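You operate a simulated robot arm through the tools that you are given. There is no shell and no other tool. Be economical: measure what you need, move in short steps, check, and stop when the job is done.

The job below is to be done with a simulated two-armed robot. You get a single attempt, and the scene is never put back.

## Task
Put the stepped sleeve that says "32" on the clear end of the steel bench. Then put the nut on the taped area of the wooden table away on the grey tray. Then press the zero button three times. Then take the black ring from the taped area of the wooden table and leave it on the black block. Then count the green pads on the clear part of the wooden table, then put as many of the wooden pads from the clear part of the wooden table on the middle shelf of the black shelf unit. Then take the blue pad and put it on the blue disc. Keep to this order. Set down upright: blue pad.

It is judged by the outcome, as a careful person would: the job done as asked, and still so three seconds after it is handed in. It fails if anything else is knocked over, pushed out of place, dropped, spilled or broken.

## Robot
Two 7-joint arms with two-finger parallel grippers on one trunk, on a base that drives. Base frame: it is fixed to the floor where the robot stands at the start and does not move with it; the origin is under the middle of the robot, x ahead of it, y to its left, z up. Lengths are in mm, angles in degrees, forces in N, time in s.
The left shoulder is at the start at [33, 101, 1211], the right one opposite. Places, roughly: black block (8x7x3 cm) [500, 300, 900]; black ring (5x5x2 cm) [500, 1200, 900]; blue disc (10x10x1 cm) [100, 3300, 600]; blue pad (5x5x8 cm) [400, 3300, 600]; clear end of the steel bench [2300, 1300, 800]; green pad (5x5x8 cm) [1200, 1000, 900]; green pad (6x6x5 cm) [1200, 900, 900]; grey tray (23x16 cm) [3740, -1900, 820]; middle shelf of the black shelf unit [900, 1700, 500]; nut (5x4x2 cm) [600, 600, 900]; stepped sleeve [500, 0, 1000]; wooden pad (4x4x3 cm) [1100, 900, 900]; zero button [700, 1100, 900]. Payload 2.4 kg a hand.
Tool frame (each hand has its own): the origin (TCP) lies between the finger pads and is the grasp point; the fingertips stand 24 mm ahead of it; z points along the fingers, y is the line along which they close. The gripper opens to 68 mm. The fingers are 17 mm wide and 10 mm thick; the gripper's body (40 by 70 mm) begins 41 mm behind the TCP.
Orientation is told as [roll, pitch, yaw] about the base's x, y, z axes, in that order, counted from this pose: with the fingers straight down and closing along the base's y, the tool's x points along the base's -x, its y along +y and its z along -z.

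## Interface
- The arms move only by the tool nudge_tool. It takes "left_targets", "right_targets" or both (then of equal length, played together; a hand with none holds still); each is a list of rows, each a list of 6 numbers: the shift along the tool's x, y, z in cm, then the turn, a rotation vector about the tool's x, y, z in degrees. In form: [[dx, dy, dz, ax, ay, az], ...]. A call has 1 to 12 rows; each row shifts and turns the commanded pose from where the row before left it, along the tool's axes as they then stand. "left_grip" and "right_grip" are, for a hand that has rows, the opening, from 0 (shut) to 1 (fully open), set as the call begins (left out, the last holds). A row lasts 0.2 s, in which the tool goes at most 50 mm and 8.6 degrees; a call with a longer step from one row to the next is refused whole, and so is a gripper value outside its range. A pose out of reach is approached as far as the arm can. The call stops where the force on the tool passes 40 N (or 10 N more than at its start, if that is more) or the arm is blocked; 0.2 s more then pass. The fingers move at their own pace (about 72 mm/s each) and stop on an object; they squeeze with about 42 N. The grip force told is the motor's: it shows also when the fingers shut on nothing. Time passes only in rows, and 0.2 s behind the last, so rows that do not move let the fingers close. It gives the time, the measured TCP pose, the force on the tool (base axes), the opening and the grip force at its end, in the units of the frame above (readings bear some noise), with the torque about the TCP (base axes, N m) and any sound that the robot's microphone picked up, and new pictures: "views" is both (left out), scene, wrist or none (wrist: the cameras of the hands that moved).
- Cameras (640 x 400 px; columns grow to the right, rows downward): "scene" is now at [115.7, 13.1, 1368.7]; the picture's right is [0.15, -0.99, 0.00], its down [-0.57, -0.09, -0.81] and it looks along [0.81, 0.12, -0.58] (base axes); focal length 252 px, centre (320, 200). "left" rides on the left gripper at [84, -11, -75] in its tool frame; the picture's right is [0.13, 0.99, 0.00], its down [-0.60, 0.08, -0.79] and it looks along [-0.79, 0.10, 0.61] (tool axes); focal length 251 px, centre (320, 200). "right" rides on the right gripper at [84, 11, -75] in its tool frame; the picture's right is [-0.13, 0.99, 0.00], its down [-0.60, -0.08, -0.79] and it looks along [-0.79, -0.10, 0.61] (tool axes); focal length 251 px, centre (320, 200). There is no depth. A picture from a camera that has moved, and an enlarged one, comes with that camera's place and axes in the base frame and with its lens.
- move_column(by): slides the trunk up (or, below 0, down) by that many mm; the arms and the scene camera ride with it, the base frame stays. It gives what a move gives, with no picture.
- steer(legs): drives the robot by 1 to 6 legs, each [ahead, left, turn to the left] in mm, mm and degrees, along the robot's own axes; the way and the turn of a leg run together, so that a leg with both is an arc; at most 1500 mm and 180 degrees a leg. The arms and the cameras ride along, it lands a little off, and it stops where it bumps. It gives what a move gives, and a new picture of the scene camera.
- head_to(pan, tilt): turns the head with the scene camera to pan (to the left, within 86 degrees either way) and tilt (down, from -29 to 69), counted from straight ahead of the robot. It gives what a move gives, and a new picture of the scene camera.
- inspect(camera, box): a new picture of the part [left, top, right, bottom] of that camera's present view, enlarged. It takes no simulated time.
- finish_job(): hands the job in; it is judged then, once.

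Work in short steps. Places have to be worked out from the pictures, the camera data and where the tool is seen: move nearer, look again, correct. Check each grasp and each placing, and mend what went wrong. You have 196 turns and 260 pictures in all, those below and enlarged ones among them. Open the grippers and draw the arms clear of the work before you hand the job in, unless the task says otherwise; then end with one line.

The tools are called after "Emit:" as name(argument=value, ...) on one line, values as JSON. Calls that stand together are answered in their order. nudge_tool: Moves the arms, as the interface text tells. Its arguments: {"type":"object","properties":{"left_targets":{"type":"array","items":{"type":"array","items":{"type":"number"}}},"left_grip":{"type":"number"},"right_targets":{"type":"array","items":{"type":"array","items":{"type":"number"}}},"right_grip":{"type":"number"},"views":{"type":"string","enum":["both","scene","wrist","none"]}},"required":[]} The other tools are called the same way: move_column (by) slides the trunk up or down; steer (legs) drives the base; head_to (pan, tilt) turns the head that bears the scene camera; inspect (camera, box) takes an enlarged picture of a part of a camera's view; finish_job () hands the job in.

At the start:

```text
clock: 0.0
left_tool_pos: [303.7, 239.8, 1217.1]
left_tool_rot: [0.0, 0.0, 0.0]
left_ft_force: [-0.2, -0.6, -0.1]
left_wrist_torque: [0.0, 0.01, 0.02]
left_opening: 68.0
left_grasp_force: 0.1
right_tool_pos: [274.0, -33.7, 1210.9]
right_tool_rot: [0.0, 0.0, 0.0]
right_ft_force: [-0.7, -0.6, 0.3]
right_wrist_torque: [0.01, 0.0, 0.0]
right_opening: 67.9
right_grasp_force: 0.0
trunk travel left (down, up): [-425.0, 424.0]
robot x, y, heading: [-0.7, 3.7, -0.1]
head pan, tilt: [8.8, 35.4]
```

scene: 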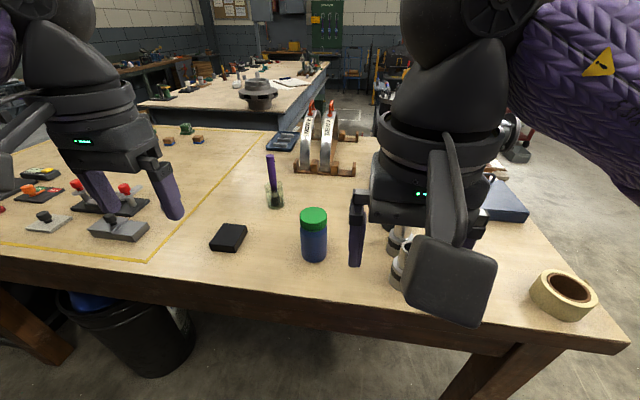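
right: 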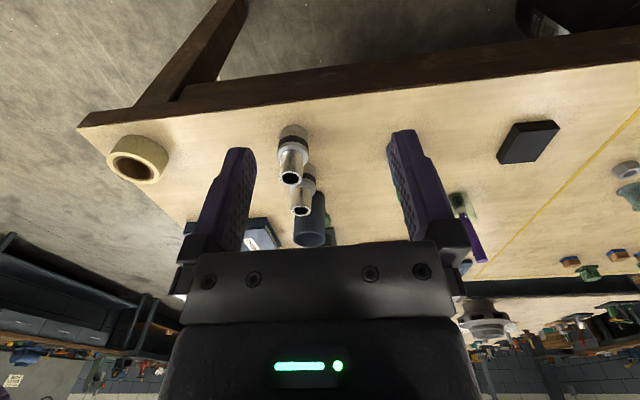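
left: 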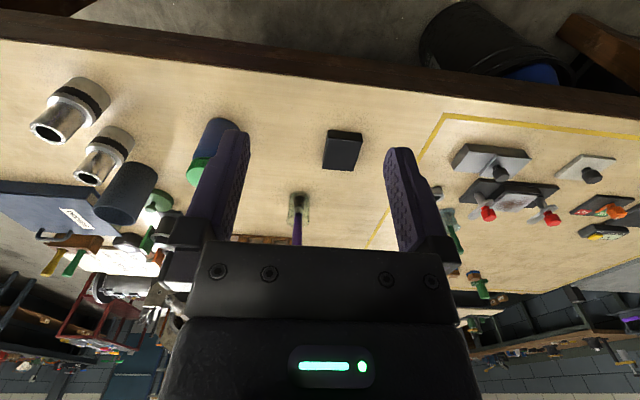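

The scene shows two stepped sleeves near the right hand; I enlarge the views to read their marks and look at the taped area.

Emit:
inspect(camera="left", box=[20, 60, 180, 220])

Emit:
inspect(camera="right", box=[240, 110, 360, 250])

Emit:
inspect(camera="scene", box=[0, 50, 320, 270])

```text
2.50 times, centred on (100, 140) of left
camera zoom: at [219.5, 229.4, 1293.4], right [-0.13, 0.99, 0.0], down [0.6, 0.08, 0.79], along [0.79, 0.1, -0.61], focal length 629 px, centre (870, 350)
```

zoom: 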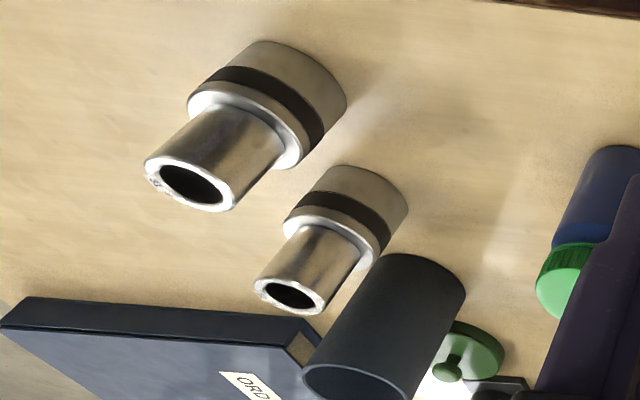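

```text
2.86 times, centred on (300, 180) of right
camera zoom: at [190.8, -23.4, 1287.2], right [0.13, 0.99, 0.0], down [0.6, -0.08, 0.79], along [0.79, -0.1, -0.61], focal length 718 px, centre (377, 257)
```

zoom: 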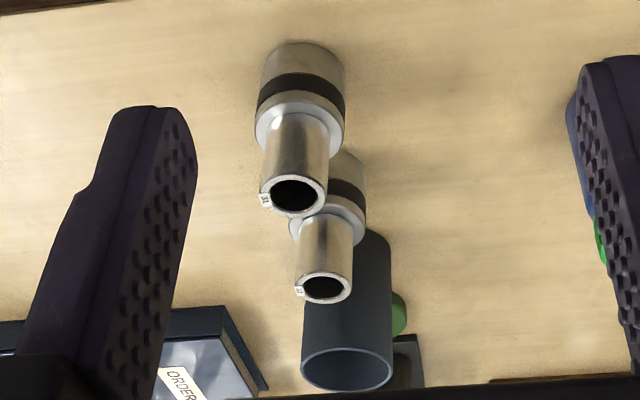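

```text
1.82 times, centred on (160, 160) of scene
camera zoom: at [115.7, 13.1, 1368.7], right [0.15, -0.99, 0.0], down [-0.57, -0.09, -0.81], along [0.81, 0.12, -0.58], focal length 458 px, centre (611, 273)
```

zoom: 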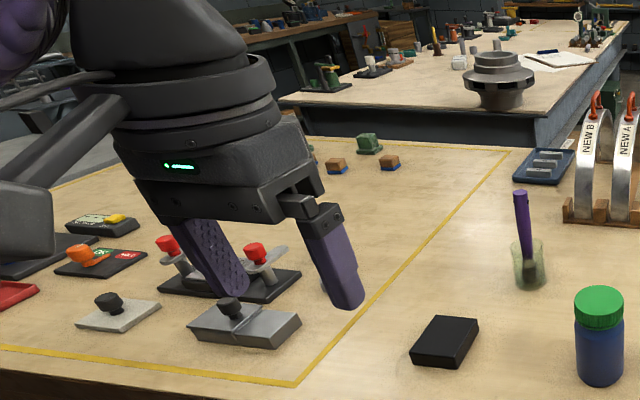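

The labels sit on the upper rims; I enlarge those two spots further.

Emit:
inspect(camera="right", box=[284, 165, 312, 190])

Emit:
inspect(camera="right", box=[288, 196, 316, 221])

```text
16.00 times, centred on (298, 178) of right
camera zoom: at [190.8, -23.4, 1287.2], right [0.13, 0.99, 0.0], down [0.6, -0.08, 0.79], along [0.79, -0.1, -0.61], focal length 4023 px, centre (672, 560)
```

zoom: 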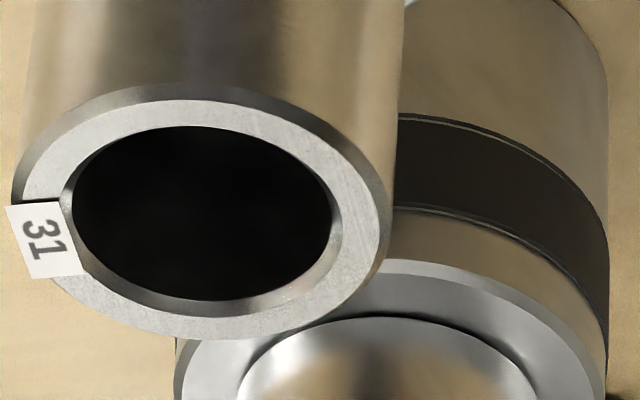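

```text
16.00 times, centred on (302, 208) of right
camera zoom: at [190.8, -23.4, 1287.2], right [0.13, 0.99, 0.0], down [0.6, -0.08, 0.79], along [0.79, -0.1, -0.61], focal length 4023 px, centre (608, 64)
```

zoom: 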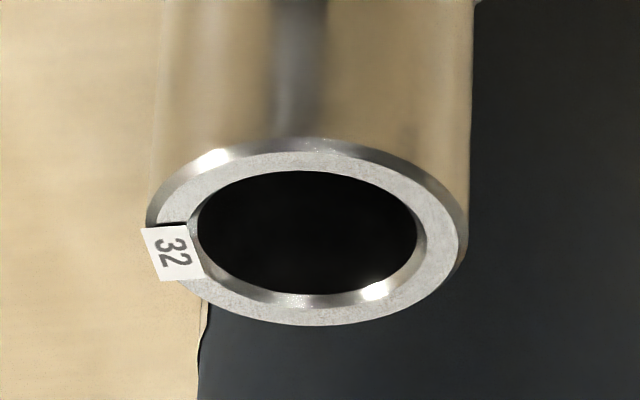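

Sleeve 32 is the farther one; triangulated top centre ≈ (572,-107,1013), with 31 at (482,-107,1015). I move the right hand above it at the present height, to test reach.

Emit:
nudge_tool(right_targets=[[-4.26, -1.05, 0, 0, 0, 0], [-4.26, -1.05, 0, 0, 0, 0], [-4.26, -1.05, 0, 0, 0, 0], [-4.26, -1.05, 0, 0, 0, 0], [-4.26, -1.05, 0, 0, 0, 0], [-4.26, -1.05, 0, 0, 0, 0], [-4.26, -1.05, 0, 0, 0, 0]], right_grip=1)

```text
clock: 1.6
left_tool_pos: [303.1, 238.7, 1218.8]
left_tool_rot: [0.1, 0.1, -0.1]
left_ft_force: [0.1, -0.2, -0.8]
left_wrist_torque: [0.03, 0.01, -0.02]
left_opening: 68.0
left_grasp_force: 0.1
right_tool_pos: [472.2, -116.1, 1186.1]
right_tool_rot: [-0.1, 0.0, 0.0]
right_ft_force: [0.7, 0.1, -0.3]
right_wrist_torque: [0.01, 0.01, 0.04]
right_opening: 68.2
right_grasp_force: 0.1
right hand out of reach, approached as far as the arm can: row 5, 6, 7
trunk travel left (down, up): [-425.0, 424.0]
robot x, y, heading: [-0.0, -0.2, 0.3]
head pan, tilt: [8.8, 35.4]
camera scene: at [116.1, 11.8, 1368.6], right [0.15, -0.99, 0.0], down [-0.57, -0.09, -0.81], along [0.81, 0.12, -0.58], focal length 252 px, centre (320, 200)
camera right: at [388.6, -105.4, 1261.1], right [0.13, 0.99, 0.0], down [0.6, -0.08, 0.79], along [0.79, -0.1, -0.61], focal length 251 px, centre (320, 200)
```

scene: 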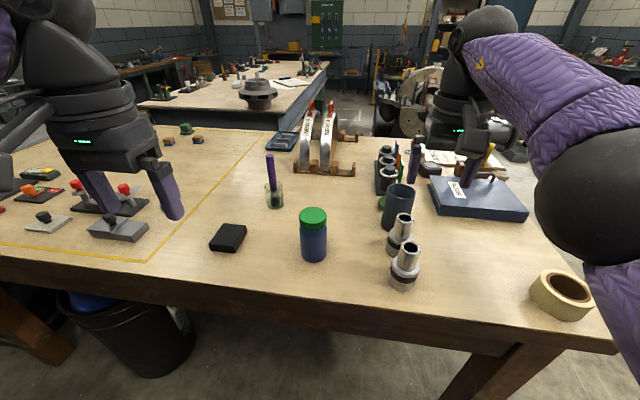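
right: 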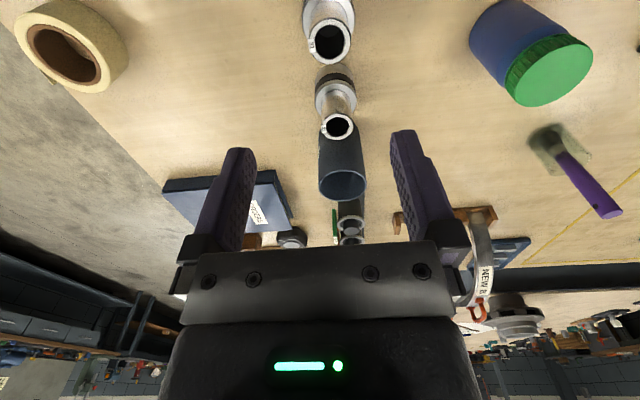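

The right arm reaches only about x=472 here; the table edge is at x≈360. I drive ahead 100 mm carefully.

Emit:
steer(legs=[[100, 0, 0]])

```text
clock: 2.8
left_tool_pos: [406.1, 238.8, 1217.1]
left_tool_rot: [-0.1, 0.1, -0.1]
left_ft_force: [-0.1, -0.4, -0.8]
left_wrist_torque: [0.0, 0.02, 0.0]
left_opening: 68.4
left_grasp_force: 0.0
right_tool_pos: [573.3, -115.7, 1185.1]
right_tool_rot: [0.0, 0.0, -0.1]
right_ft_force: [0.2, -0.4, 0.0]
right_wrist_torque: [0.03, 0.0, -0.01]
right_opening: 68.3
right_grasp_force: 0.0
trunk travel left (down, up): [-425.0, 424.0]
robot x, y, heading: [102.0, 0.6, 0.1]
head pan, tilt: [8.8, 35.4]
camera scene: at [218.1, 12.8, 1368.5], right [0.15, -0.99, 0.0], down [-0.57, -0.09, -0.81], along [0.81, 0.12, -0.58], focal length 252 px, centre (320, 200)
```

scene: 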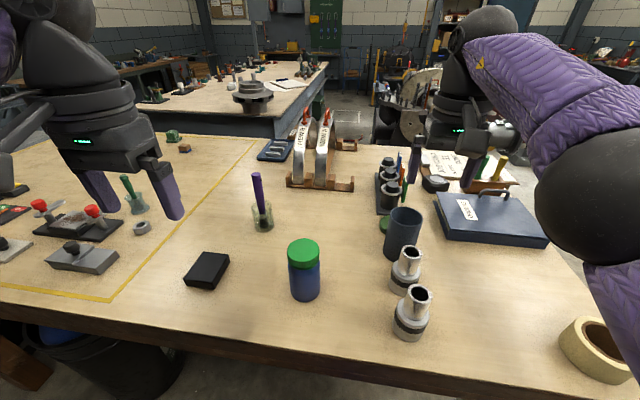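

Now TCP is (573,-116,1185). I lower about 100 mm with +8 mm in y and check position.

Emit:
nudge_tool(right_targets=[[0, 0.4, 4, 0, 0, 0], [0, 0.4, 4, 0, 0, 0], [0, 0, 2, 0, 0, 0]], views="wrist")

```text
clock: 3.5
left_tool_pos: [404.3, 239.8, 1217.7]
left_tool_rot: [0.1, 0.0, 0.0]
left_ft_force: [0.5, 0.2, 0.0]
left_wrist_torque: [-0.05, -0.03, -0.03]
left_opening: 68.2
left_grasp_force: 0.1
right_tool_pos: [573.1, -108.9, 1086.9]
right_tool_rot: [-0.1, 0.0, -0.1]
right_ft_force: [-0.8, 0.4, -0.8]
right_wrist_torque: [0.01, -0.01, -0.02]
right_opening: 67.8
right_grasp_force: 0.1
trunk travel left (down, up): [-425.0, 424.0]
robot x, y, heading: [99.7, -1.8, -0.1]
head pan, tilt: [8.8, 35.4]
camera right: at [489.7, -98.5, 1162.2], right [0.13, 0.99, 0.0], down [0.6, -0.08, 0.79], along [0.79, -0.1, -0.61], focal length 251 px, centre (320, 200)
```

right: 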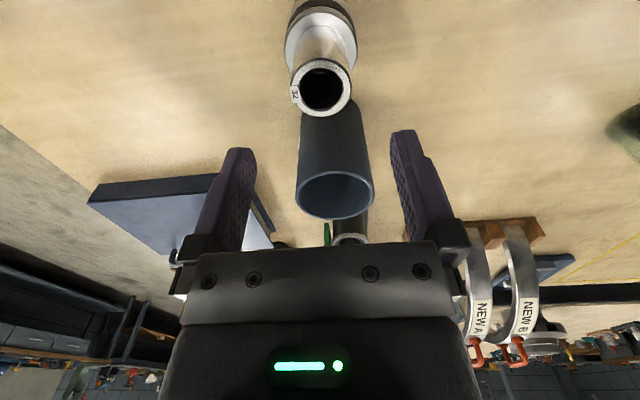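

Aligned: the sleeve top is at ≈(571,-108). Descend 94 mm to grasp the neck.

Emit:
nudge_tool(right_targets=[[0.1, 0.05, 4, 0, 0, 0], [0.1, 0.05, 3.4, 0, 0, 0], [0, 0, 2, 0, 0, 0]], views="wrist")

Emit:
nudge_tool(right_targets=[[0, 0, 0, 0, 0, 0], [0, 0, 0, 0, 0, 0], [0, 0, 0, 0, 0, 0]], right_grip=0, views="wrist")

```text
clock: 4.3
left_tool_pos: [404.7, 239.0, 1216.4]
left_tool_rot: [-0.1, 0.0, -0.1]
left_ft_force: [-0.6, 0.7, 0.2]
left_wrist_torque: [0.02, 0.01, 0.01]
left_opening: 67.9
left_grasp_force: 0.0
right_tool_pos: [570.6, -106.4, 991.9]
right_tool_rot: [0.0, 0.0, -0.1]
right_ft_force: [0.1, 0.0, 0.2]
right_wrist_torque: [-0.02, -0.01, 0.02]
right_opening: 68.2
right_grasp_force: 0.0
trunk travel left (down, up): [-425.0, 424.0]
robot x, y, heading: [102.4, -1.5, -0.0]
head pan, tilt: [8.8, 35.4]
camera right: at [486.6, -95.3, 1067.4], right [0.13, 0.99, 0.0], down [0.6, -0.08, 0.79], along [0.79, -0.1, -0.61], focal length 251 px, centre (320, 200)
```

right: 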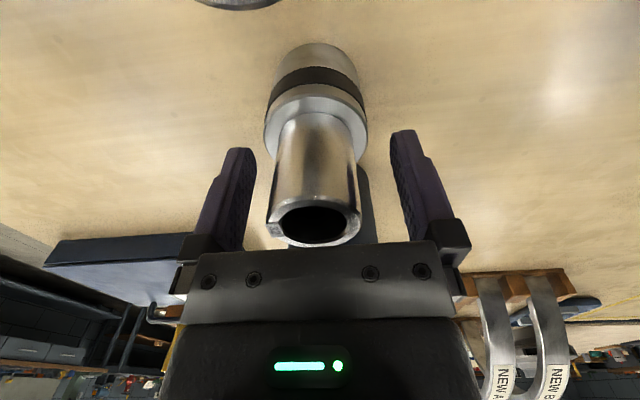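

```text
clock: 5.2
left_tool_pos: [403.3, 237.7, 1217.2]
left_tool_rot: [-0.1, 0.0, -0.2]
left_ft_force: [0.9, -0.3, 0.9]
left_wrist_torque: [0.0, -0.03, -0.01]
left_opening: 67.9
left_grasp_force: 0.1
right_tool_pos: [570.6, -106.6, 991.8]
right_tool_rot: [0.1, 0.0, -0.1]
right_ft_force: [0.6, -3.7, -0.3]
right_wrist_torque: [-0.11, -0.12, -0.05]
right_opening: 36.1
right_grasp_force: 41.9
trunk travel left (down, up): [-425.0, 424.0]
robot x, y, heading: [98.4, -5.0, -0.2]
head pan, tilt: [8.8, 35.4]
camera right: at [486.6, -96.0, 1067.6], right [0.13, 0.99, 0.0], down [0.6, -0.08, 0.79], along [0.79, -0.1, -0.61], focal length 251 px, centre (320, 200)
```

right: 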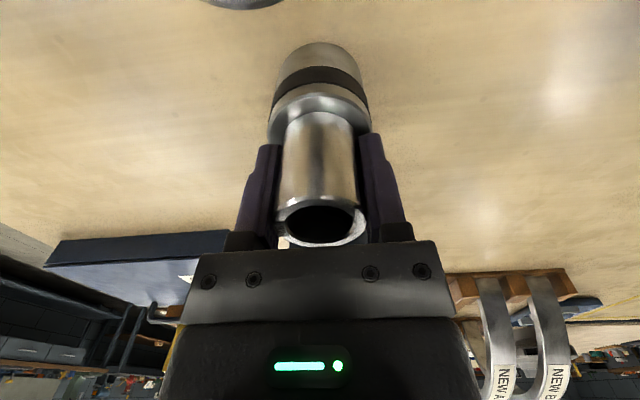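

Grip on the neck is firm (36 mm). I lift straight up 150 mm.

Emit:
nudge_tool(right_targets=[[0, 0, -3, 0, 0, 0], [0, 0, -4, 0, 0, 0], [0, 0, -4, 0, 0, 0], [0, 0, -4, 0, 0, 0]])

```text
clock: 6.2
left_tool_pos: [405.2, 240.0, 1217.2]
left_tool_rot: [0.0, 0.1, -0.1]
left_ft_force: [-0.2, -1.1, 0.0]
left_wrist_torque: [0.01, -0.01, -0.02]
left_opening: 67.9
left_grasp_force: 0.2
right_tool_pos: [572.0, -106.7, 1141.2]
right_tool_rot: [0.0, 0.1, -0.1]
right_ft_force: [0.6, -0.5, -9.3]
right_wrist_torque: [-0.01, -0.03, -0.01]
right_opening: 36.3
right_grasp_force: 41.8
trunk travel left (down, up): [-425.0, 424.0]
robot x, y, heading: [102.7, -1.4, -0.1]
head pan, tilt: [8.8, 35.4]
camera scene: at [217.3, 12.9, 1368.6], right [0.15, -0.99, 0.0], down [-0.57, -0.09, -0.81], along [0.81, 0.12, -0.58], focal length 252 px, centre (320, 200)
camera right: at [489.2, -96.1, 1217.9], right [0.13, 0.99, 0.0], down [0.61, -0.08, 0.79], along [0.79, -0.1, -0.61], focal length 251 px, centre (320, 200)
```

scene: 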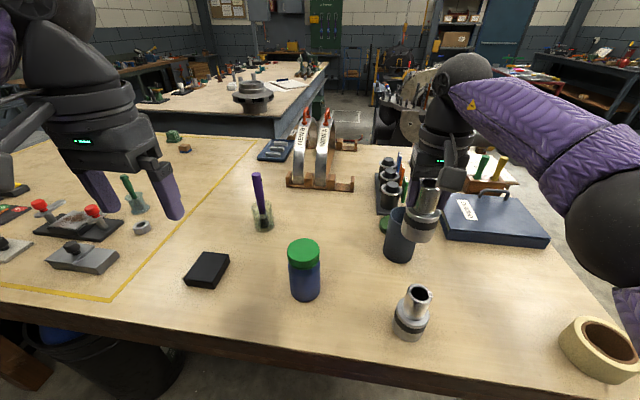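
right: 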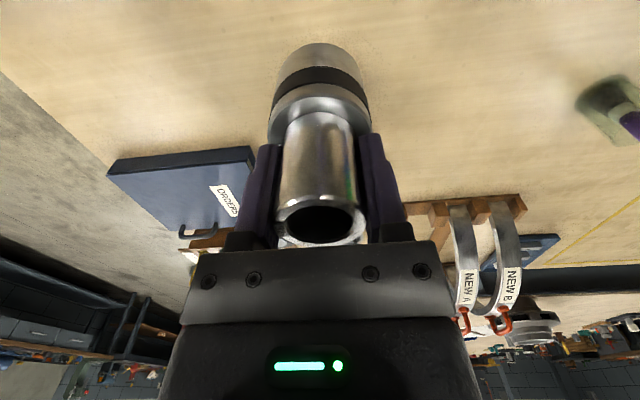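

Held securely (~0.95 kg). I raise the trunk 100 mm for clearance, then back away from the table and look to the right.

Emit:
move_column(by=100)

Emit:
steer(legs=[[-400, 0, 0]])

Emit:
head_to(pan=-45, tilt=25)

Emit:
head_to(pan=30, tilt=20)

Emit:
head_to(pan=80, tilt=20)

```text
clock: 7.5
left_tool_pos: [405.0, 238.6, 1317.6]
left_tool_rot: [-0.1, 0.2, -0.2]
left_ft_force: [-0.4, 0.2, 0.3]
left_wrist_torque: [-0.02, -0.02, -0.04]
left_opening: 67.8
left_grasp_force: 0.1
right_tool_pos: [570.7, -106.7, 1241.1]
right_tool_rot: [-0.1, 0.1, -0.1]
right_ft_force: [0.5, 0.1, -10.5]
right_wrist_torque: [-0.01, 0.0, 0.0]
right_opening: 35.9
right_grasp_force: 42.1
trunk travel left (down, up): [-525.0, 324.0]
robot x, y, heading: [101.2, -2.1, 0.0]
head pan, tilt: [8.8, 35.4]
```

```text
clock: 9.9
left_tool_pos: [12.0, 239.8, 1317.2]
left_tool_rot: [0.1, 0.0, -0.1]
left_ft_force: [0.9, -0.5, 0.2]
left_wrist_torque: [-0.03, -0.03, 0.0]
left_opening: 67.8
left_grasp_force: 0.1
right_tool_pos: [178.0, -105.5, 1240.6]
right_tool_rot: [0.1, 0.0, 0.0]
right_ft_force: [-0.4, -0.2, -9.9]
right_wrist_torque: [0.02, -0.01, -0.03]
right_opening: 36.0
right_grasp_force: 41.7
trunk travel left (down, up): [-525.0, 324.0]
robot x, y, heading: [-295.1, -4.6, -0.2]
head pan, tilt: [8.8, 35.4]
camera scene: at [-185.2, 13.1, 1469.1], right [0.15, -0.99, 0.0], down [-0.57, -0.09, -0.81], along [0.81, 0.12, -0.58], focal length 252 px, centre (320, 200)
```

scene: 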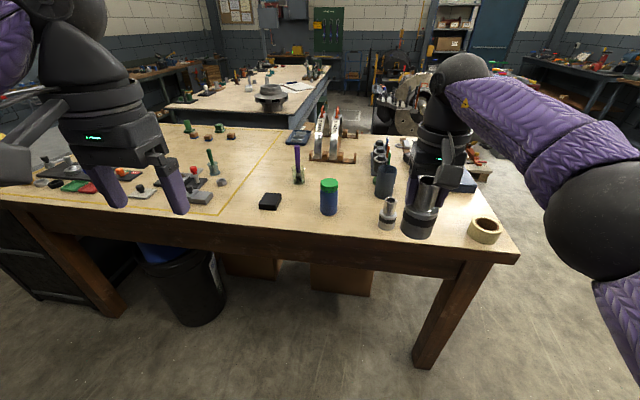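

```text
clock: 11.2
left_tool_pos: [12.2, 239.1, 1317.9]
left_tool_rot: [0.0, 0.1, 0.0]
left_ft_force: [0.0, 0.1, -0.1]
left_wrist_torque: [-0.02, 0.03, -0.01]
left_opening: 67.8
left_grasp_force: 0.1
right_tool_pos: [180.5, -106.2, 1240.6]
right_tool_rot: [0.0, 0.1, 0.0]
right_ft_force: [0.2, 0.7, -9.8]
right_wrist_torque: [-0.05, 0.01, -0.02]
right_opening: 35.8
right_grasp_force: 42.2
trunk travel left (down, up): [-525.0, 324.0]
robot x, y, heading: [-288.3, 0.2, 0.2]
head pan, tilt: [-45.0, 25.0]
camera scene: at [-206.1, -65.3, 1485.4], right [-0.71, -0.71, 0.0], down [-0.3, 0.3, -0.91], along [0.64, -0.64, -0.42], focal length 252 px, centre (320, 200)
```

scene: 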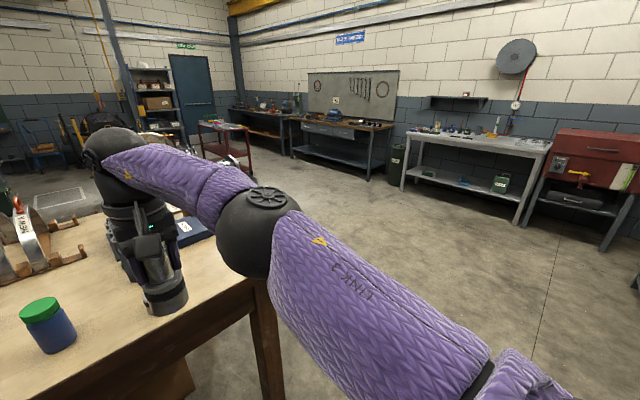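

```text
clock: 12.6
left_tool_pos: [12.6, 239.6, 1318.2]
left_tool_rot: [0.1, 0.2, -0.1]
left_ft_force: [-0.1, -0.9, -0.3]
left_wrist_torque: [-0.01, 0.03, 0.01]
left_opening: 68.0
left_grasp_force: 0.0
right_tool_pos: [179.0, -106.4, 1240.5]
right_tool_rot: [0.0, 0.2, 0.0]
right_ft_force: [-0.2, 0.0, -8.9]
right_wrist_torque: [-0.02, 0.0, 0.04]
right_opening: 36.3
right_grasp_force: 42.4
trunk travel left (down, up): [-525.0, 324.0]
robot x, y, heading: [-288.4, -1.1, -0.2]
head pan, tilt: [30.0, 20.0]
camera scene: at [-190.5, 46.3, 1493.5], right [0.5, -0.87, 0.0], down [-0.3, -0.17, -0.94], along [0.81, 0.47, -0.34], focal length 252 px, centre (320, 200)
```

scene: 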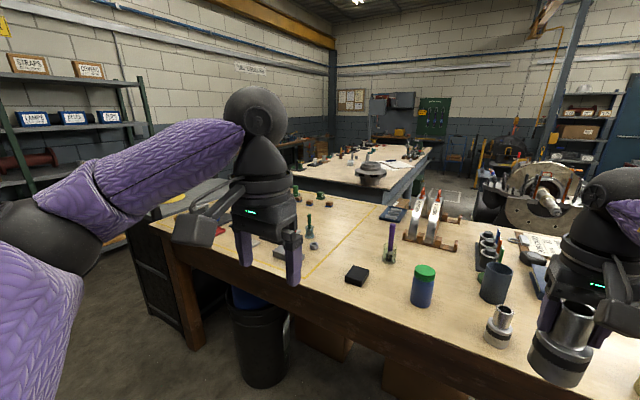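

```text
clock: 13.8
left_tool_pos: [12.0, 241.6, 1317.9]
left_tool_rot: [0.1, 0.1, -0.2]
left_ft_force: [1.2, -0.1, -0.4]
left_wrist_torque: [-0.03, -0.01, 0.04]
left_opening: 67.8
left_grasp_force: 0.1
right_tool_pos: [179.3, -105.5, 1241.1]
right_tool_rot: [0.0, 0.2, 0.0]
right_ft_force: [0.5, -0.9, -9.2]
right_wrist_torque: [0.0, 0.04, -0.01]
right_opening: 35.9
right_grasp_force: 42.2
trunk travel left (down, up): [-525.0, 324.0]
robot x, y, heading: [-290.1, -1.7, 0.0]
head pan, tilt: [80.0, 20.0]
camera scene: at [-254.9, 91.5, 1493.6], right [0.98, -0.18, 0.0], down [-0.06, -0.34, -0.94], along [0.16, 0.93, -0.34], focal length 252 px, centre (320, 200)
```

scene: 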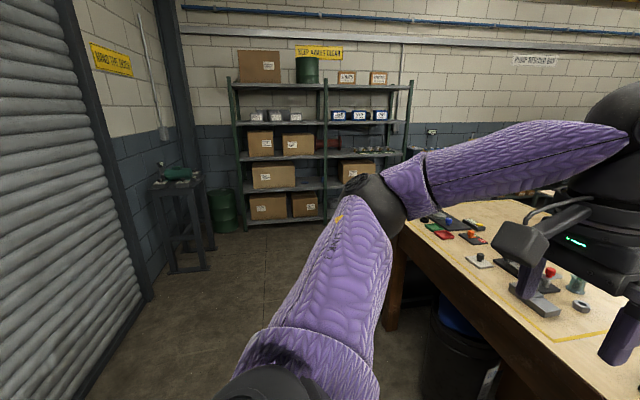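

The bench lies beyond the table, reached round the table's right end, where the floor is clear. I strafe right then ahead, and look toward the bench.

Emit:
steer(legs=[[0, -950, 0], [1400, 0, 0]])

Emit:
head_to(pan=45, tilt=25)

Emit:
head_to(pan=0, tilt=25)

```text
clock: 25.4
left_tool_pos: [1430.7, -745.0, 1317.5]
left_tool_rot: [0.0, 0.0, -1.8]
left_ft_force: [0.2, -0.2, 0.6]
left_wrist_torque: [-0.02, 0.0, -0.04]
left_opening: 68.1
left_grasp_force: 0.0
right_tool_pos: [1586.4, -1094.7, 1241.3]
right_tool_rot: [0.1, 0.0, -1.7]
right_ft_force: [-0.7, -0.1, -9.4]
right_wrist_torque: [0.01, -0.01, 0.0]
right_opening: 36.1
right_grasp_force: 41.5
trunk travel left (down, up): [-525.0, 324.0]
robot x, y, heading: [1121.4, -973.7, -1.5]
head pan, tilt: [80.0, 20.0]
camera scene: at [1158.8, -885.1, 1493.5], right [0.98, -0.2, 0.0], down [-0.07, -0.33, -0.94], along [0.19, 0.92, -0.34], focal length 252 px, centre (320, 200)
```

scene: 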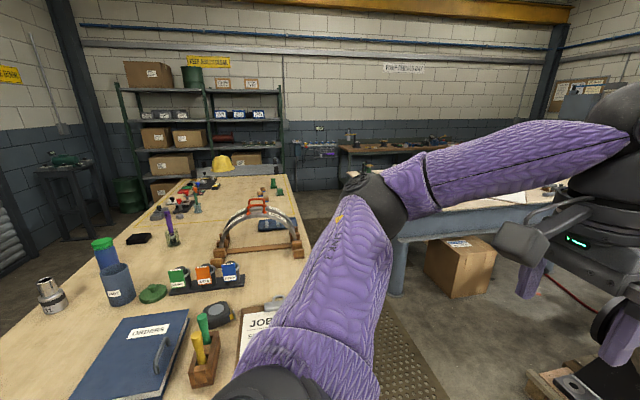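

```text
clock: 26.4
left_tool_pos: [1430.6, -744.6, 1317.5]
left_tool_rot: [-0.1, 0.0, -1.8]
left_ft_force: [-0.1, -0.6, 0.0]
left_wrist_torque: [0.0, 0.03, 0.01]
left_opening: 68.1
left_grasp_force: 0.0
right_tool_pos: [1586.7, -1095.5, 1240.9]
right_tool_rot: [0.0, 0.1, -1.6]
right_ft_force: [0.4, 0.1, -10.3]
right_wrist_torque: [0.02, 0.0, -0.01]
right_opening: 36.1
right_grasp_force: 42.3
trunk travel left (down, up): [-525.0, 324.0]
robot x, y, heading: [1121.6, -977.0, -1.8]
head pan, tilt: [45.0, 25.0]
camera scene: at [1206.6, -913.1, 1485.4], right [0.69, -0.73, 0.0], down [-0.31, -0.29, -0.91], along [0.66, 0.62, -0.42], focal length 252 px, centre (320, 200)
```

scene: 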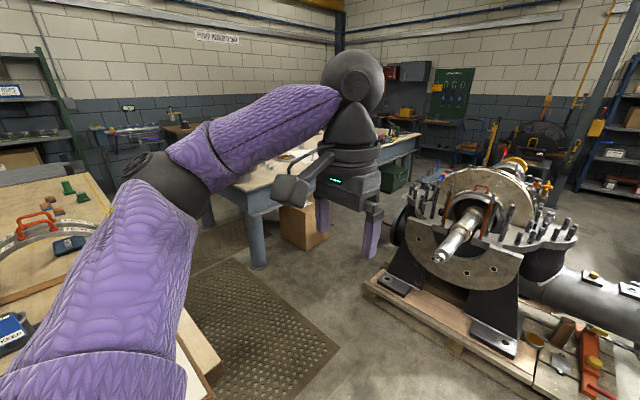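

```text
clock: 27.6
left_tool_pos: [1430.1, -744.7, 1317.3]
left_tool_rot: [0.0, 0.1, -1.7]
left_ft_force: [0.2, -0.1, 0.0]
left_wrist_torque: [0.01, -0.03, -0.03]
left_opening: 68.1
left_grasp_force: 0.1
right_tool_pos: [1586.2, -1094.6, 1240.7]
right_tool_rot: [0.0, 0.1, -1.7]
right_ft_force: [-0.3, 0.7, -9.7]
right_wrist_torque: [-0.01, 0.01, 0.02]
right_opening: 36.1
right_grasp_force: 42.1
trunk travel left (down, up): [-525.0, 324.0]
robot x, y, heading: [1118.0, -975.3, -1.6]
head pan, tilt: [0.0, 25.0]
camera scene: at [1231.8, -979.0, 1485.4], right [-0.03, -1.0, 0.0], down [-0.42, 0.01, -0.91], along [0.91, -0.03, -0.42], focal length 252 px, centre (320, 200)
```

scene: 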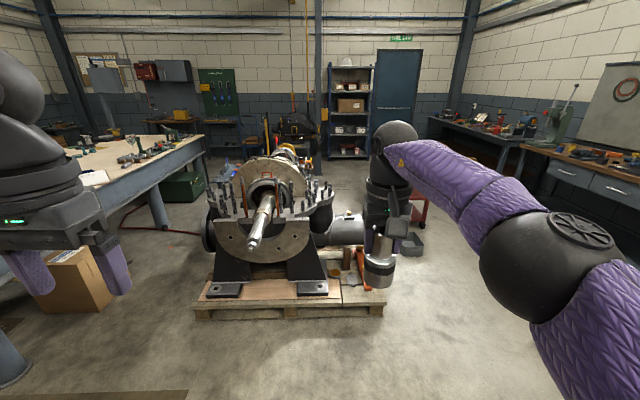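

Bench near corner ≈ (2070,710), with a matted aisle between it and the wooden table; the pallet begins at x≈2540. I drive ahead then left into the aisle mouth, and look left.

Emit:
steer(legs=[[600, 0, 1.6], [0, 700, 0]])

Emit:
head_to(pan=60, tilt=35)

```text
clock: 34.4
left_tool_pos: [2029.0, -52.7, 1317.8]
left_tool_rot: [0.0, 0.1, 0.3]
left_ft_force: [0.9, 0.3, -0.4]
left_wrist_torque: [0.02, 0.02, 0.0]
left_opening: 67.8
left_grasp_force: 0.1
right_tool_pos: [2196.8, -399.3, 1240.9]
right_tool_rot: [0.0, 0.0, 0.3]
right_ft_force: [-0.1, 0.9, -9.5]
right_wrist_torque: [0.0, 0.0, 0.03]
right_opening: 35.9
right_grasp_force: 41.9
trunk travel left (down, up): [-525.0, 324.0]
robot x, y, heading: [1726.8, -296.6, 0.3]
head pan, tilt: [0.0, 25.0]
camera scene: at [1840.4, -324.4, 1487.6], right [0.01, -1.0, -0.02], down [-0.42, 0.02, -0.91], along [0.91, 0.01, -0.42], focal length 252 px, centre (320, 200)
```

scene: 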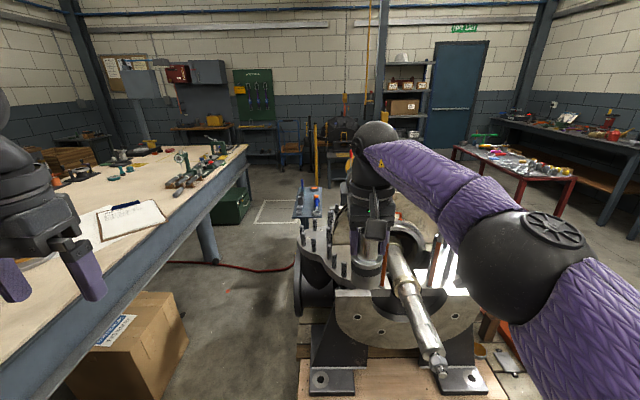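

```text
clock: 35.7
left_tool_pos: [2027.7, -29.0, 1312.2]
left_tool_rot: [-0.9, 0.2, 0.2]
left_ft_force: [0.1, -0.3, -0.6]
left_wrist_torque: [-0.02, 0.0, 0.0]
left_opening: 68.1
left_grasp_force: 0.0
right_tool_pos: [2191.9, -375.3, 1241.5]
right_tool_rot: [-1.0, 0.0, 0.2]
right_ft_force: [0.1, 0.0, -10.0]
right_wrist_torque: [0.02, 0.03, -0.02]
right_opening: 36.2
right_grasp_force: 41.8
trunk travel left (down, up): [-525.0, 324.0]
robot x, y, heading: [1727.8, -294.4, 0.4]
head pan, tilt: [60.0, 35.0]
camera scene: at [1792.1, -249.1, 1473.5], right [0.87, -0.5, -0.01], down [-0.29, -0.48, -0.83], along [0.41, 0.72, -0.56], focal length 252 px, centre (320, 200)
```

scene: 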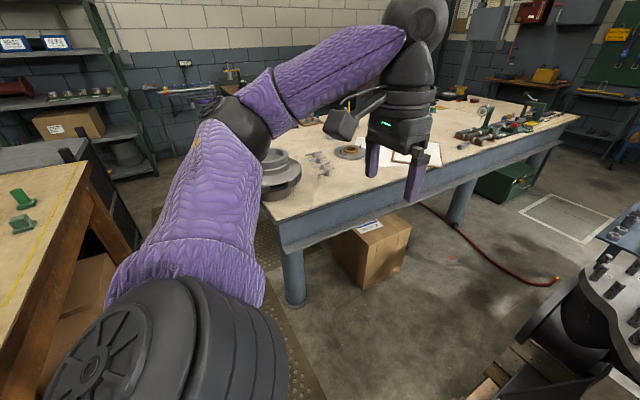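

The aisle is about 680 mm wide (x 1340–2020). I strafe left 800 mm along its middle and look at the bench end.

Emit:
steer(legs=[[-35, 800, -0.4]])

Emit:
head_to(pan=25, tilt=40)

```text
clock: 40.0
left_tool_pos: [1994.5, 766.7, 1311.6]
left_tool_rot: [-1.2, 0.1, -0.2]
left_ft_force: [1.0, 0.4, -0.4]
left_wrist_torque: [-0.01, -0.04, -0.01]
left_opening: 67.8
left_grasp_force: 0.0
right_tool_pos: [2161.1, 419.0, 1241.8]
right_tool_rot: [-1.2, 0.0, -0.2]
right_ft_force: [-0.1, -0.3, -10.3]
right_wrist_torque: [0.0, -0.01, -0.02]
right_opening: 35.9
right_grasp_force: 41.9
trunk travel left (down, up): [-525.0, 324.0]
robot x, y, heading: [1691.9, 501.6, -0.1]
head pan, tilt: [60.0, 35.0]
camera scene: at [1756.8, 578.1, 1474.6], right [0.86, -0.5, 0.0], down [-0.29, -0.5, -0.82], along [0.41, 0.71, -0.57], focal length 252 px, centre (320, 200)
```

scene: 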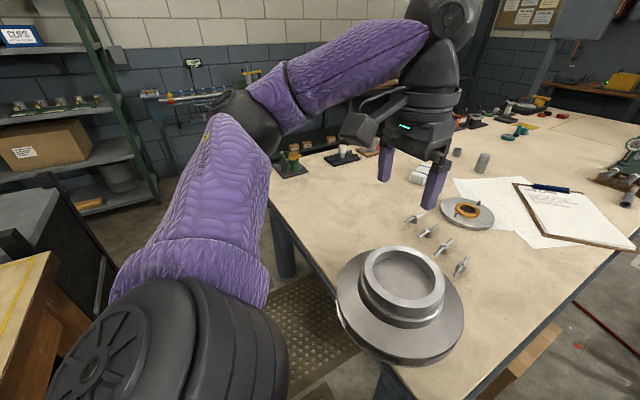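

```text
clock: 41.0
left_tool_pos: [1995.6, 767.0, 1308.9]
left_tool_rot: [-1.2, 0.1, -0.1]
left_ft_force: [0.1, 0.2, 0.7]
left_wrist_torque: [0.0, -0.03, 0.01]
left_opening: 68.0
left_grasp_force: 0.1
right_tool_pos: [2161.1, 418.6, 1238.8]
right_tool_rot: [-1.2, 0.0, -0.2]
right_ft_force: [0.7, 0.6, -8.5]
right_wrist_torque: [0.04, 0.04, -0.02]
right_opening: 36.3
right_grasp_force: 42.2
trunk travel left (down, up): [-525.0, 324.0]
robot x, y, heading: [1692.6, 503.0, 0.1]
head pan, tilt: [25.0, 40.0]
camera scene: at [1789.7, 537.2, 1467.1], right [0.42, -0.91, 0.0], down [-0.58, -0.27, -0.77], along [0.69, 0.32, -0.64], focal length 252 px, centre (320, 200)
```

scene: 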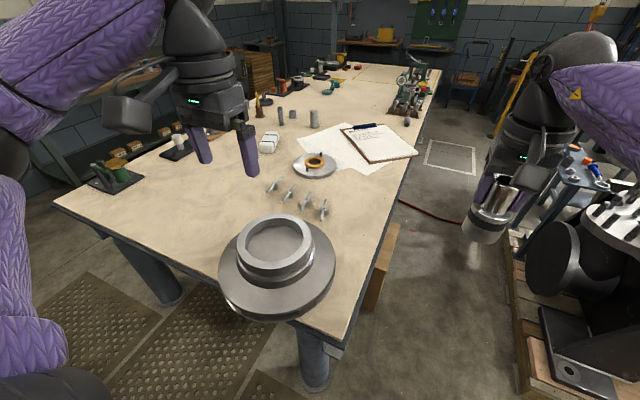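

The clear area is around (2200,1300), left of the flange. I strafe 860 mm left and a little ahead, and view again.

Emit:
steer(legs=[[38, 860, 0]])

Emit:
head_to(pan=-5, tilt=40)

```text
clock: 45.5
left_tool_pos: [2030.2, 1625.5, 1308.0]
left_tool_rot: [-1.1, 0.1, 0.3]
left_ft_force: [0.5, 0.5, -0.9]
left_wrist_torque: [0.0, -0.03, -0.01]
left_opening: 68.0
left_grasp_force: 0.0
right_tool_pos: [2197.3, 1280.1, 1238.7]
right_tool_rot: [-1.3, -0.1, 0.4]
right_ft_force: [-0.3, 0.2, -9.3]
right_wrist_torque: [0.02, -0.04, -0.01]
right_opening: 36.4
right_grasp_force: 42.2
trunk travel left (down, up): [-525.0, 324.0]
robot x, y, heading: [1728.2, 1357.4, 0.6]
head pan, tilt: [25.0, 40.0]
camera scene: at [1826.1, 1394.1, 1467.1], right [0.43, -0.9, 0.0], down [-0.58, -0.28, -0.77], along [0.69, 0.33, -0.64], focal length 252 px, centre (320, 200)
```

scene: 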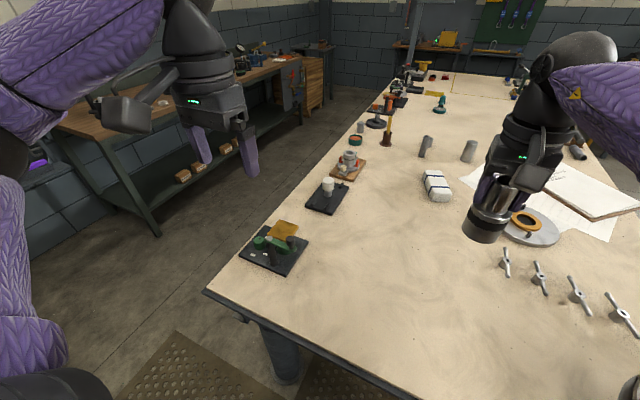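

```text
clock: 46.5
left_tool_pos: [2028.5, 1627.0, 1305.0]
left_tool_rot: [-1.1, 0.2, 0.3]
left_ft_force: [-0.4, 0.4, -0.8]
left_wrist_torque: [0.01, -0.04, 0.01]
left_opening: 67.7
left_grasp_force: 0.0
right_tool_pos: [2199.0, 1279.4, 1234.4]
right_tool_rot: [-1.2, 0.0, 0.4]
right_ft_force: [0.0, 0.3, -9.2]
right_wrist_torque: [0.06, 0.01, -0.04]
right_opening: 36.2
right_grasp_force: 42.4
trunk travel left (down, up): [-525.0, 324.0]
robot x, y, heading: [1730.4, 1357.0, 0.4]
head pan, tilt: [-5.0, 40.0]
camera scene: at [1834.0, 1350.6, 1467.1], right [-0.08, -1.0, 0.0], down [-0.64, 0.05, -0.77], along [0.76, -0.06, -0.64], focal length 252 px, centre (320, 200)
```

scene: 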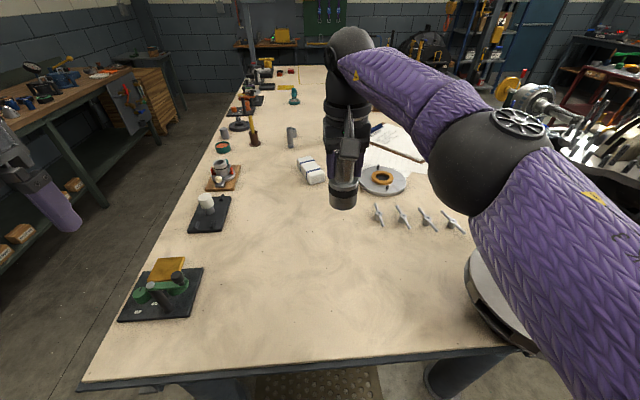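

Directly below the sleeve is clear bench. I lower the trunk 200 mm and check with the wrist camera.

Emit:
move_column(by=-200)

Emit:
nudge_tool(right_targets=[[0, 0, 2, 0, 0, 0]])

```text
clock: 48.6
left_tool_pos: [2028.9, 1626.2, 1104.5]
left_tool_rot: [-1.1, 0.1, 0.4]
left_ft_force: [-0.5, 0.4, -0.4]
left_wrist_torque: [0.0, 0.01, 0.01]
left_opening: 67.8
left_grasp_force: 0.1
right_tool_pos: [2198.0, 1279.3, 1035.3]
right_tool_rot: [-1.2, 0.0, 0.5]
right_ft_force: [-0.1, -0.6, -10.4]
right_wrist_torque: [0.0, 0.01, -0.02]
right_opening: 36.3
right_grasp_force: 41.5
trunk travel left (down, up): [-325.0, 524.0]
robot x, y, heading: [1733.2, 1355.3, 0.4]
head pan, tilt: [-5.0, 40.0]
```

```text
clock: 49.0
left_tool_pos: [2030.0, 1625.3, 1104.1]
left_tool_rot: [-1.1, 0.2, 0.4]
left_ft_force: [-0.9, -0.2, 0.6]
left_wrist_torque: [-0.01, -0.01, 0.03]
left_opening: 68.2
left_grasp_force: 0.0
right_tool_pos: [2197.1, 1278.8, 1014.0]
right_tool_rot: [-1.2, 0.0, 0.4]
right_ft_force: [-0.6, -0.1, -10.2]
right_wrist_torque: [0.01, 0.01, 0.01]
right_opening: 36.2
right_grasp_force: 42.2
trunk travel left (down, up): [-325.0, 524.0]
robot x, y, heading: [1729.4, 1355.8, 0.7]
head pan, tilt: [-5.0, 40.0]
camera scene: at [1859.4, 1350.6, 1265.8], right [-0.08, -1.0, 0.0], down [-0.64, 0.05, -0.77], along [0.76, -0.06, -0.64], focal length 252 px, centre (320, 200)
camera right: at [2113.9, 1290.1, 1089.4], right [0.12, 0.99, -0.02], down [0.6, -0.06, 0.79], along [0.79, -0.11, -0.61], focal length 251 px, centre (320, 200)
```

scene: 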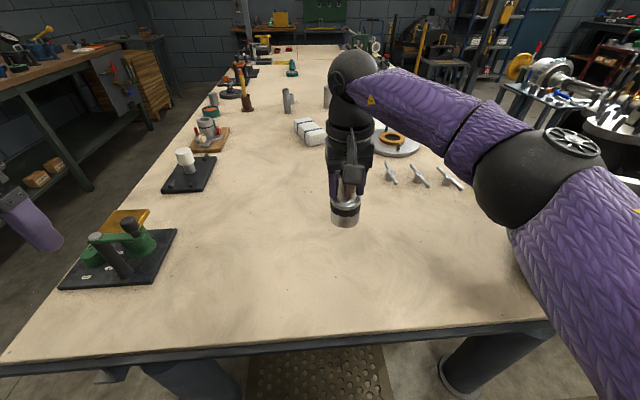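
right: 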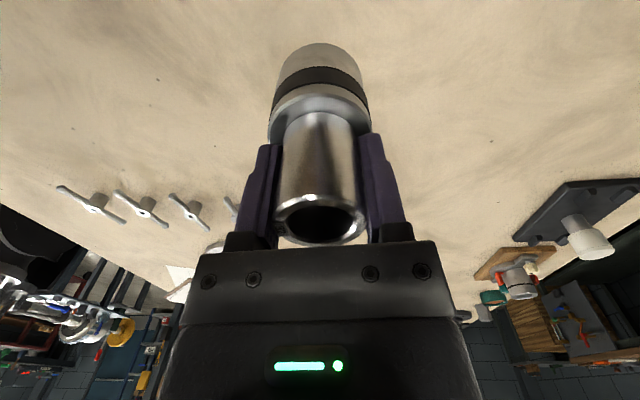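

Roll is -1.2°, which I cancel while descending in small rows; the call stops on contact.

Emit:
nudge_tool(right_targets=[[0, 0, 2, -1.2, 0, 0], [0, 0, 1.5, 0, 0, 0], [0, 0, 1, 0, 0, 0], [0, 0, 1, 0, 0, 0], [0, 0, 1, 0, 0, 0], [0, 0, 1, 0, 0, 0], [0, 0, 1, 0, 0, 0], [0, 0, 1, 0, 0, 0], [0, 0, 1, 0, 0, 0]], views="scene")

```text
clock: 51.0
left_tool_pos: [2029.6, 1627.0, 1104.8]
left_tool_rot: [-1.1, 0.2, 0.3]
left_ft_force: [0.0, 0.0, -0.4]
left_wrist_torque: [0.0, 0.0, 0.04]
left_opening: 68.0
left_grasp_force: 0.1
right_tool_pos: [2196.9, 1280.2, 909.1]
right_tool_rot: [0.0, -0.1, 0.3]
right_ft_force: [-0.8, -0.7, -9.9]
right_wrist_torque: [-0.03, -0.01, -0.02]
right_opening: 36.1
right_grasp_force: 41.6
trunk travel left (down, up): [-325.0, 524.0]
robot x, y, heading: [1729.2, 1361.1, 0.4]
head pan, tilt: [-5.0, 40.0]
camera scene: at [1859.4, 1350.6, 1265.8], right [-0.08, -1.0, 0.0], down [-0.64, 0.05, -0.77], along [0.76, -0.06, -0.64], focal length 252 px, centre (320, 200)
```

scene: 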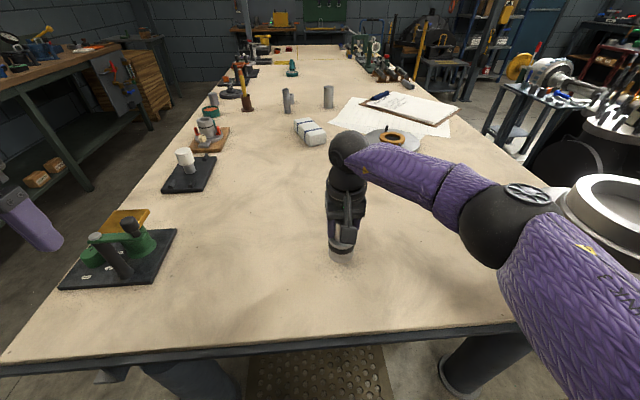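

No contact yet and shadow is close below; continue in small rows.

Emit:
nudge_tool(right_targets=[[0, 0, 0.6, 0, 0, 0], [0, 0, 0.6, 0, 0, 0], [0, 0, 0.6, 0, 0, 0], [0, 0, 0.6, 0, 0, 0], [0, 0, 0.6, 0, 0, 0], [0, 0, 0.6, 0, 0, 0], [0, 0, 0.6, 0, 0, 0]], views="scene")

```text
clock: 52.5
left_tool_pos: [2025.3, 1624.9, 1102.6]
left_tool_rot: [-1.1, -0.1, 0.5]
left_ft_force: [0.5, -0.1, -0.5]
left_wrist_torque: [-0.01, 0.03, 0.03]
left_opening: 67.8
left_grasp_force: 0.1
right_tool_pos: [2197.4, 1279.2, 879.7]
right_tool_rot: [0.2, -1.0, 0.2]
right_ft_force: [-5.0, -5.8, 64.0]
right_wrist_torque: [-1.06, 2.09, 0.23]
right_opening: 36.2
right_grasp_force: 42.1
trunk travel left (down, up): [-325.0, 524.0]
robot x, y, heading: [1729.1, 1359.3, 0.4]
head pan, tilt: [-5.0, 40.0]
stopped in row 7 (right hand): the force on the tool passed its limit at 56 N (the readings are from after the stop); the commanded pose is now the measured one
camera scene: at [1853.6, 1350.9, 1267.4], right [-0.08, -1.0, 0.0], down [-0.64, 0.05, -0.77], along [0.77, -0.06, -0.64], focal length 252 px, centre (320, 200)
```

scene: 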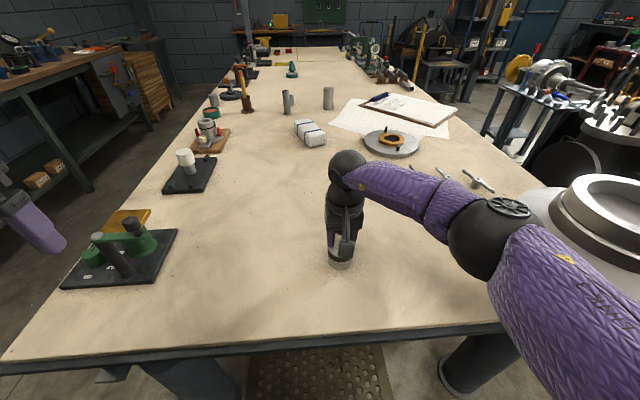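

Contact with the bench (TCP z≈880). I ease 3 mm up to relieve pressure, then release.

Emit:
nudge_tool(right_targets=[[0, 0, -0.15, 0, 0, 0], [0, 0, -0.15, 0, 0, 0]], views="none")

```text
clock: 53.1
left_tool_pos: [2025.3, 1625.5, 1101.4]
left_tool_rot: [-1.1, -0.1, 0.3]
left_ft_force: [0.2, 0.3, -0.2]
left_wrist_torque: [0.02, 0.01, -0.03]
left_opening: 68.2
left_grasp_force: 0.0
right_tool_pos: [2198.5, 1278.7, 878.9]
right_tool_rot: [0.1, -0.8, 0.2]
right_ft_force: [2.8, -5.4, 54.8]
right_wrist_torque: [-1.12, 1.33, 0.06]
right_opening: 36.2
right_grasp_force: 41.9
trunk travel left (down, up): [-325.0, 524.0]
robot x, y, heading: [1730.5, 1353.8, 0.5]
head pan, tilt: [-5.0, 40.0]
```

Still pressing 55 N; ease up another 4 mm.

Emit:
nudge_tool(right_targets=[[0, 0, -0.2, 0, 0, 0], [0, 0, -0.2, 0, 0, 0]], views="none")

```text
clock: 53.7
left_tool_pos: [2028.2, 1625.0, 1101.4]
left_tool_rot: [-1.1, 0.0, 0.4]
left_ft_force: [0.6, 0.0, 0.3]
left_wrist_torque: [-0.01, 0.03, 0.02]
left_opening: 67.9
left_grasp_force: 0.1
right_tool_pos: [2196.3, 1279.5, 879.1]
right_tool_rot: [0.1, -0.4, 0.3]
right_ft_force: [0.0, -3.3, 16.1]
right_wrist_torque: [-0.46, -0.62, -0.12]
right_opening: 36.4
right_grasp_force: 41.7
trunk travel left (down, up): [-325.0, 524.0]
robot x, y, heading: [1726.6, 1355.7, 0.2]
head pan, tilt: [-5.0, 40.0]
```

Force has fallen to 16 N; one more 2 mm, then open.

Emit:
nudge_tool(right_targets=[[0, 0, -0.15, 0, 0, 0]], views="none")

Emit:
nudge_tool(right_targets=[[0, 0, 0, 0, 0, 0], [0, 0, 0, 0, 0, 0], [0, 0, 0, 0, 0, 0]], right_grip=1, views="wrist")

Emit:
nudge_tool(right_targets=[[0, 0, -2, 0, 0, 0], [0, 0, -4, 0, 0, 0], [0, 0, -4, 0, 0, 0], [0, 0, -4, 0, 0, 0]])

```text
clock: 54.1
left_tool_pos: [2029.1, 1625.0, 1100.5]
left_tool_rot: [-1.0, 0.1, 0.3]
left_ft_force: [0.2, -0.3, 0.2]
left_wrist_torque: [0.02, 0.01, 0.0]
left_opening: 67.8
left_grasp_force: 0.1
right_tool_pos: [2198.3, 1280.1, 879.4]
right_tool_rot: [0.1, -0.2, 0.4]
right_ft_force: [-0.3, -0.5, -9.2]
right_wrist_torque: [-0.02, -0.02, 0.0]
right_opening: 35.9
right_grasp_force: 42.1
trunk travel left (down, up): [-325.0, 524.0]
robot x, y, heading: [1729.7, 1358.0, 0.5]
head pan, tilt: [-5.0, 40.0]
```

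```text
clock: 54.9
left_tool_pos: [2029.2, 1626.4, 1100.5]
left_tool_rot: [-1.1, 0.2, 0.4]
left_ft_force: [0.7, 0.2, -0.7]
left_wrist_torque: [-0.01, -0.04, -0.03]
left_opening: 67.8
left_grasp_force: 0.1
right_tool_pos: [2198.2, 1279.4, 882.3]
right_tool_rot: [0.1, -0.3, 0.3]
right_ft_force: [-0.9, 0.0, 0.1]
right_wrist_torque: [-0.01, 0.0, 0.02]
right_opening: 68.1
right_grasp_force: 0.1
trunk travel left (down, up): [-325.0, 524.0]
robot x, y, heading: [1730.1, 1357.8, 0.3]
head pan, tilt: [-5.0, 40.0]
camera right: at [2114.5, 1289.0, 956.8], right [0.12, 0.99, 0.0], down [0.6, -0.08, 0.8], along [0.79, -0.1, -0.6], focal length 251 px, centre (320, 200)
```

right: 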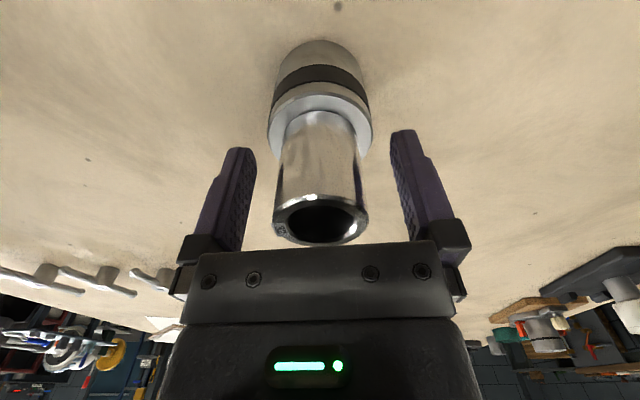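

```text
clock: 55.9
left_tool_pos: [2028.3, 1626.1, 1101.7]
left_tool_rot: [-1.1, 0.1, 0.4]
left_ft_force: [0.1, 0.5, 0.7]
left_wrist_torque: [-0.01, 0.0, 0.03]
left_opening: 68.3
left_grasp_force: 0.1
right_tool_pos: [2198.8, 1279.9, 1023.0]
right_tool_rot: [0.1, -0.5, 0.4]
right_ft_force: [0.0, -0.3, -0.1]
right_wrist_torque: [0.01, 0.01, -0.01]
right_opening: 68.0
right_grasp_force: 0.0
trunk travel left (down, up): [-325.0, 524.0]
robot x, y, heading: [1726.8, 1356.6, 0.5]
head pan, tilt: [-5.0, 40.0]
camera scene: at [1858.5, 1350.7, 1265.9], right [-0.08, -1.0, 0.0], down [-0.64, 0.05, -0.77], along [0.76, -0.06, -0.64], focal length 252 px, centre (320, 200)
camera right: at [2114.6, 1289.7, 1098.8], right [0.12, 0.99, 0.0], down [0.6, -0.08, 0.8], along [0.79, -0.1, -0.6], focal length 251 px, centre (320, 200)
```

scene: 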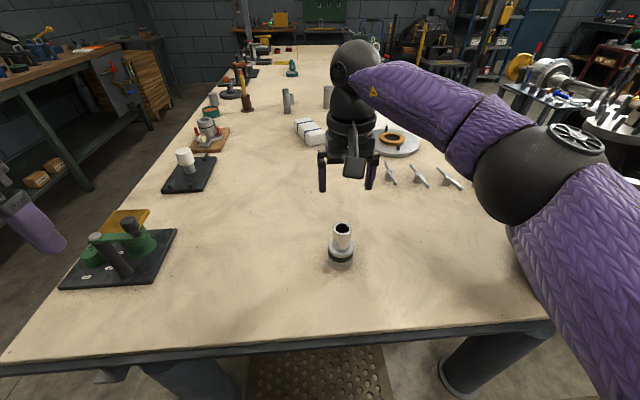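
right: 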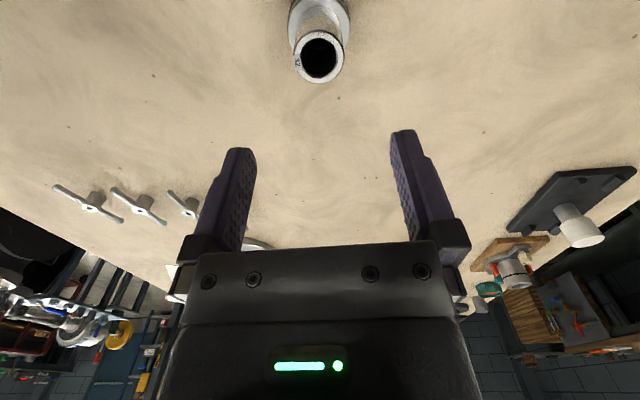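

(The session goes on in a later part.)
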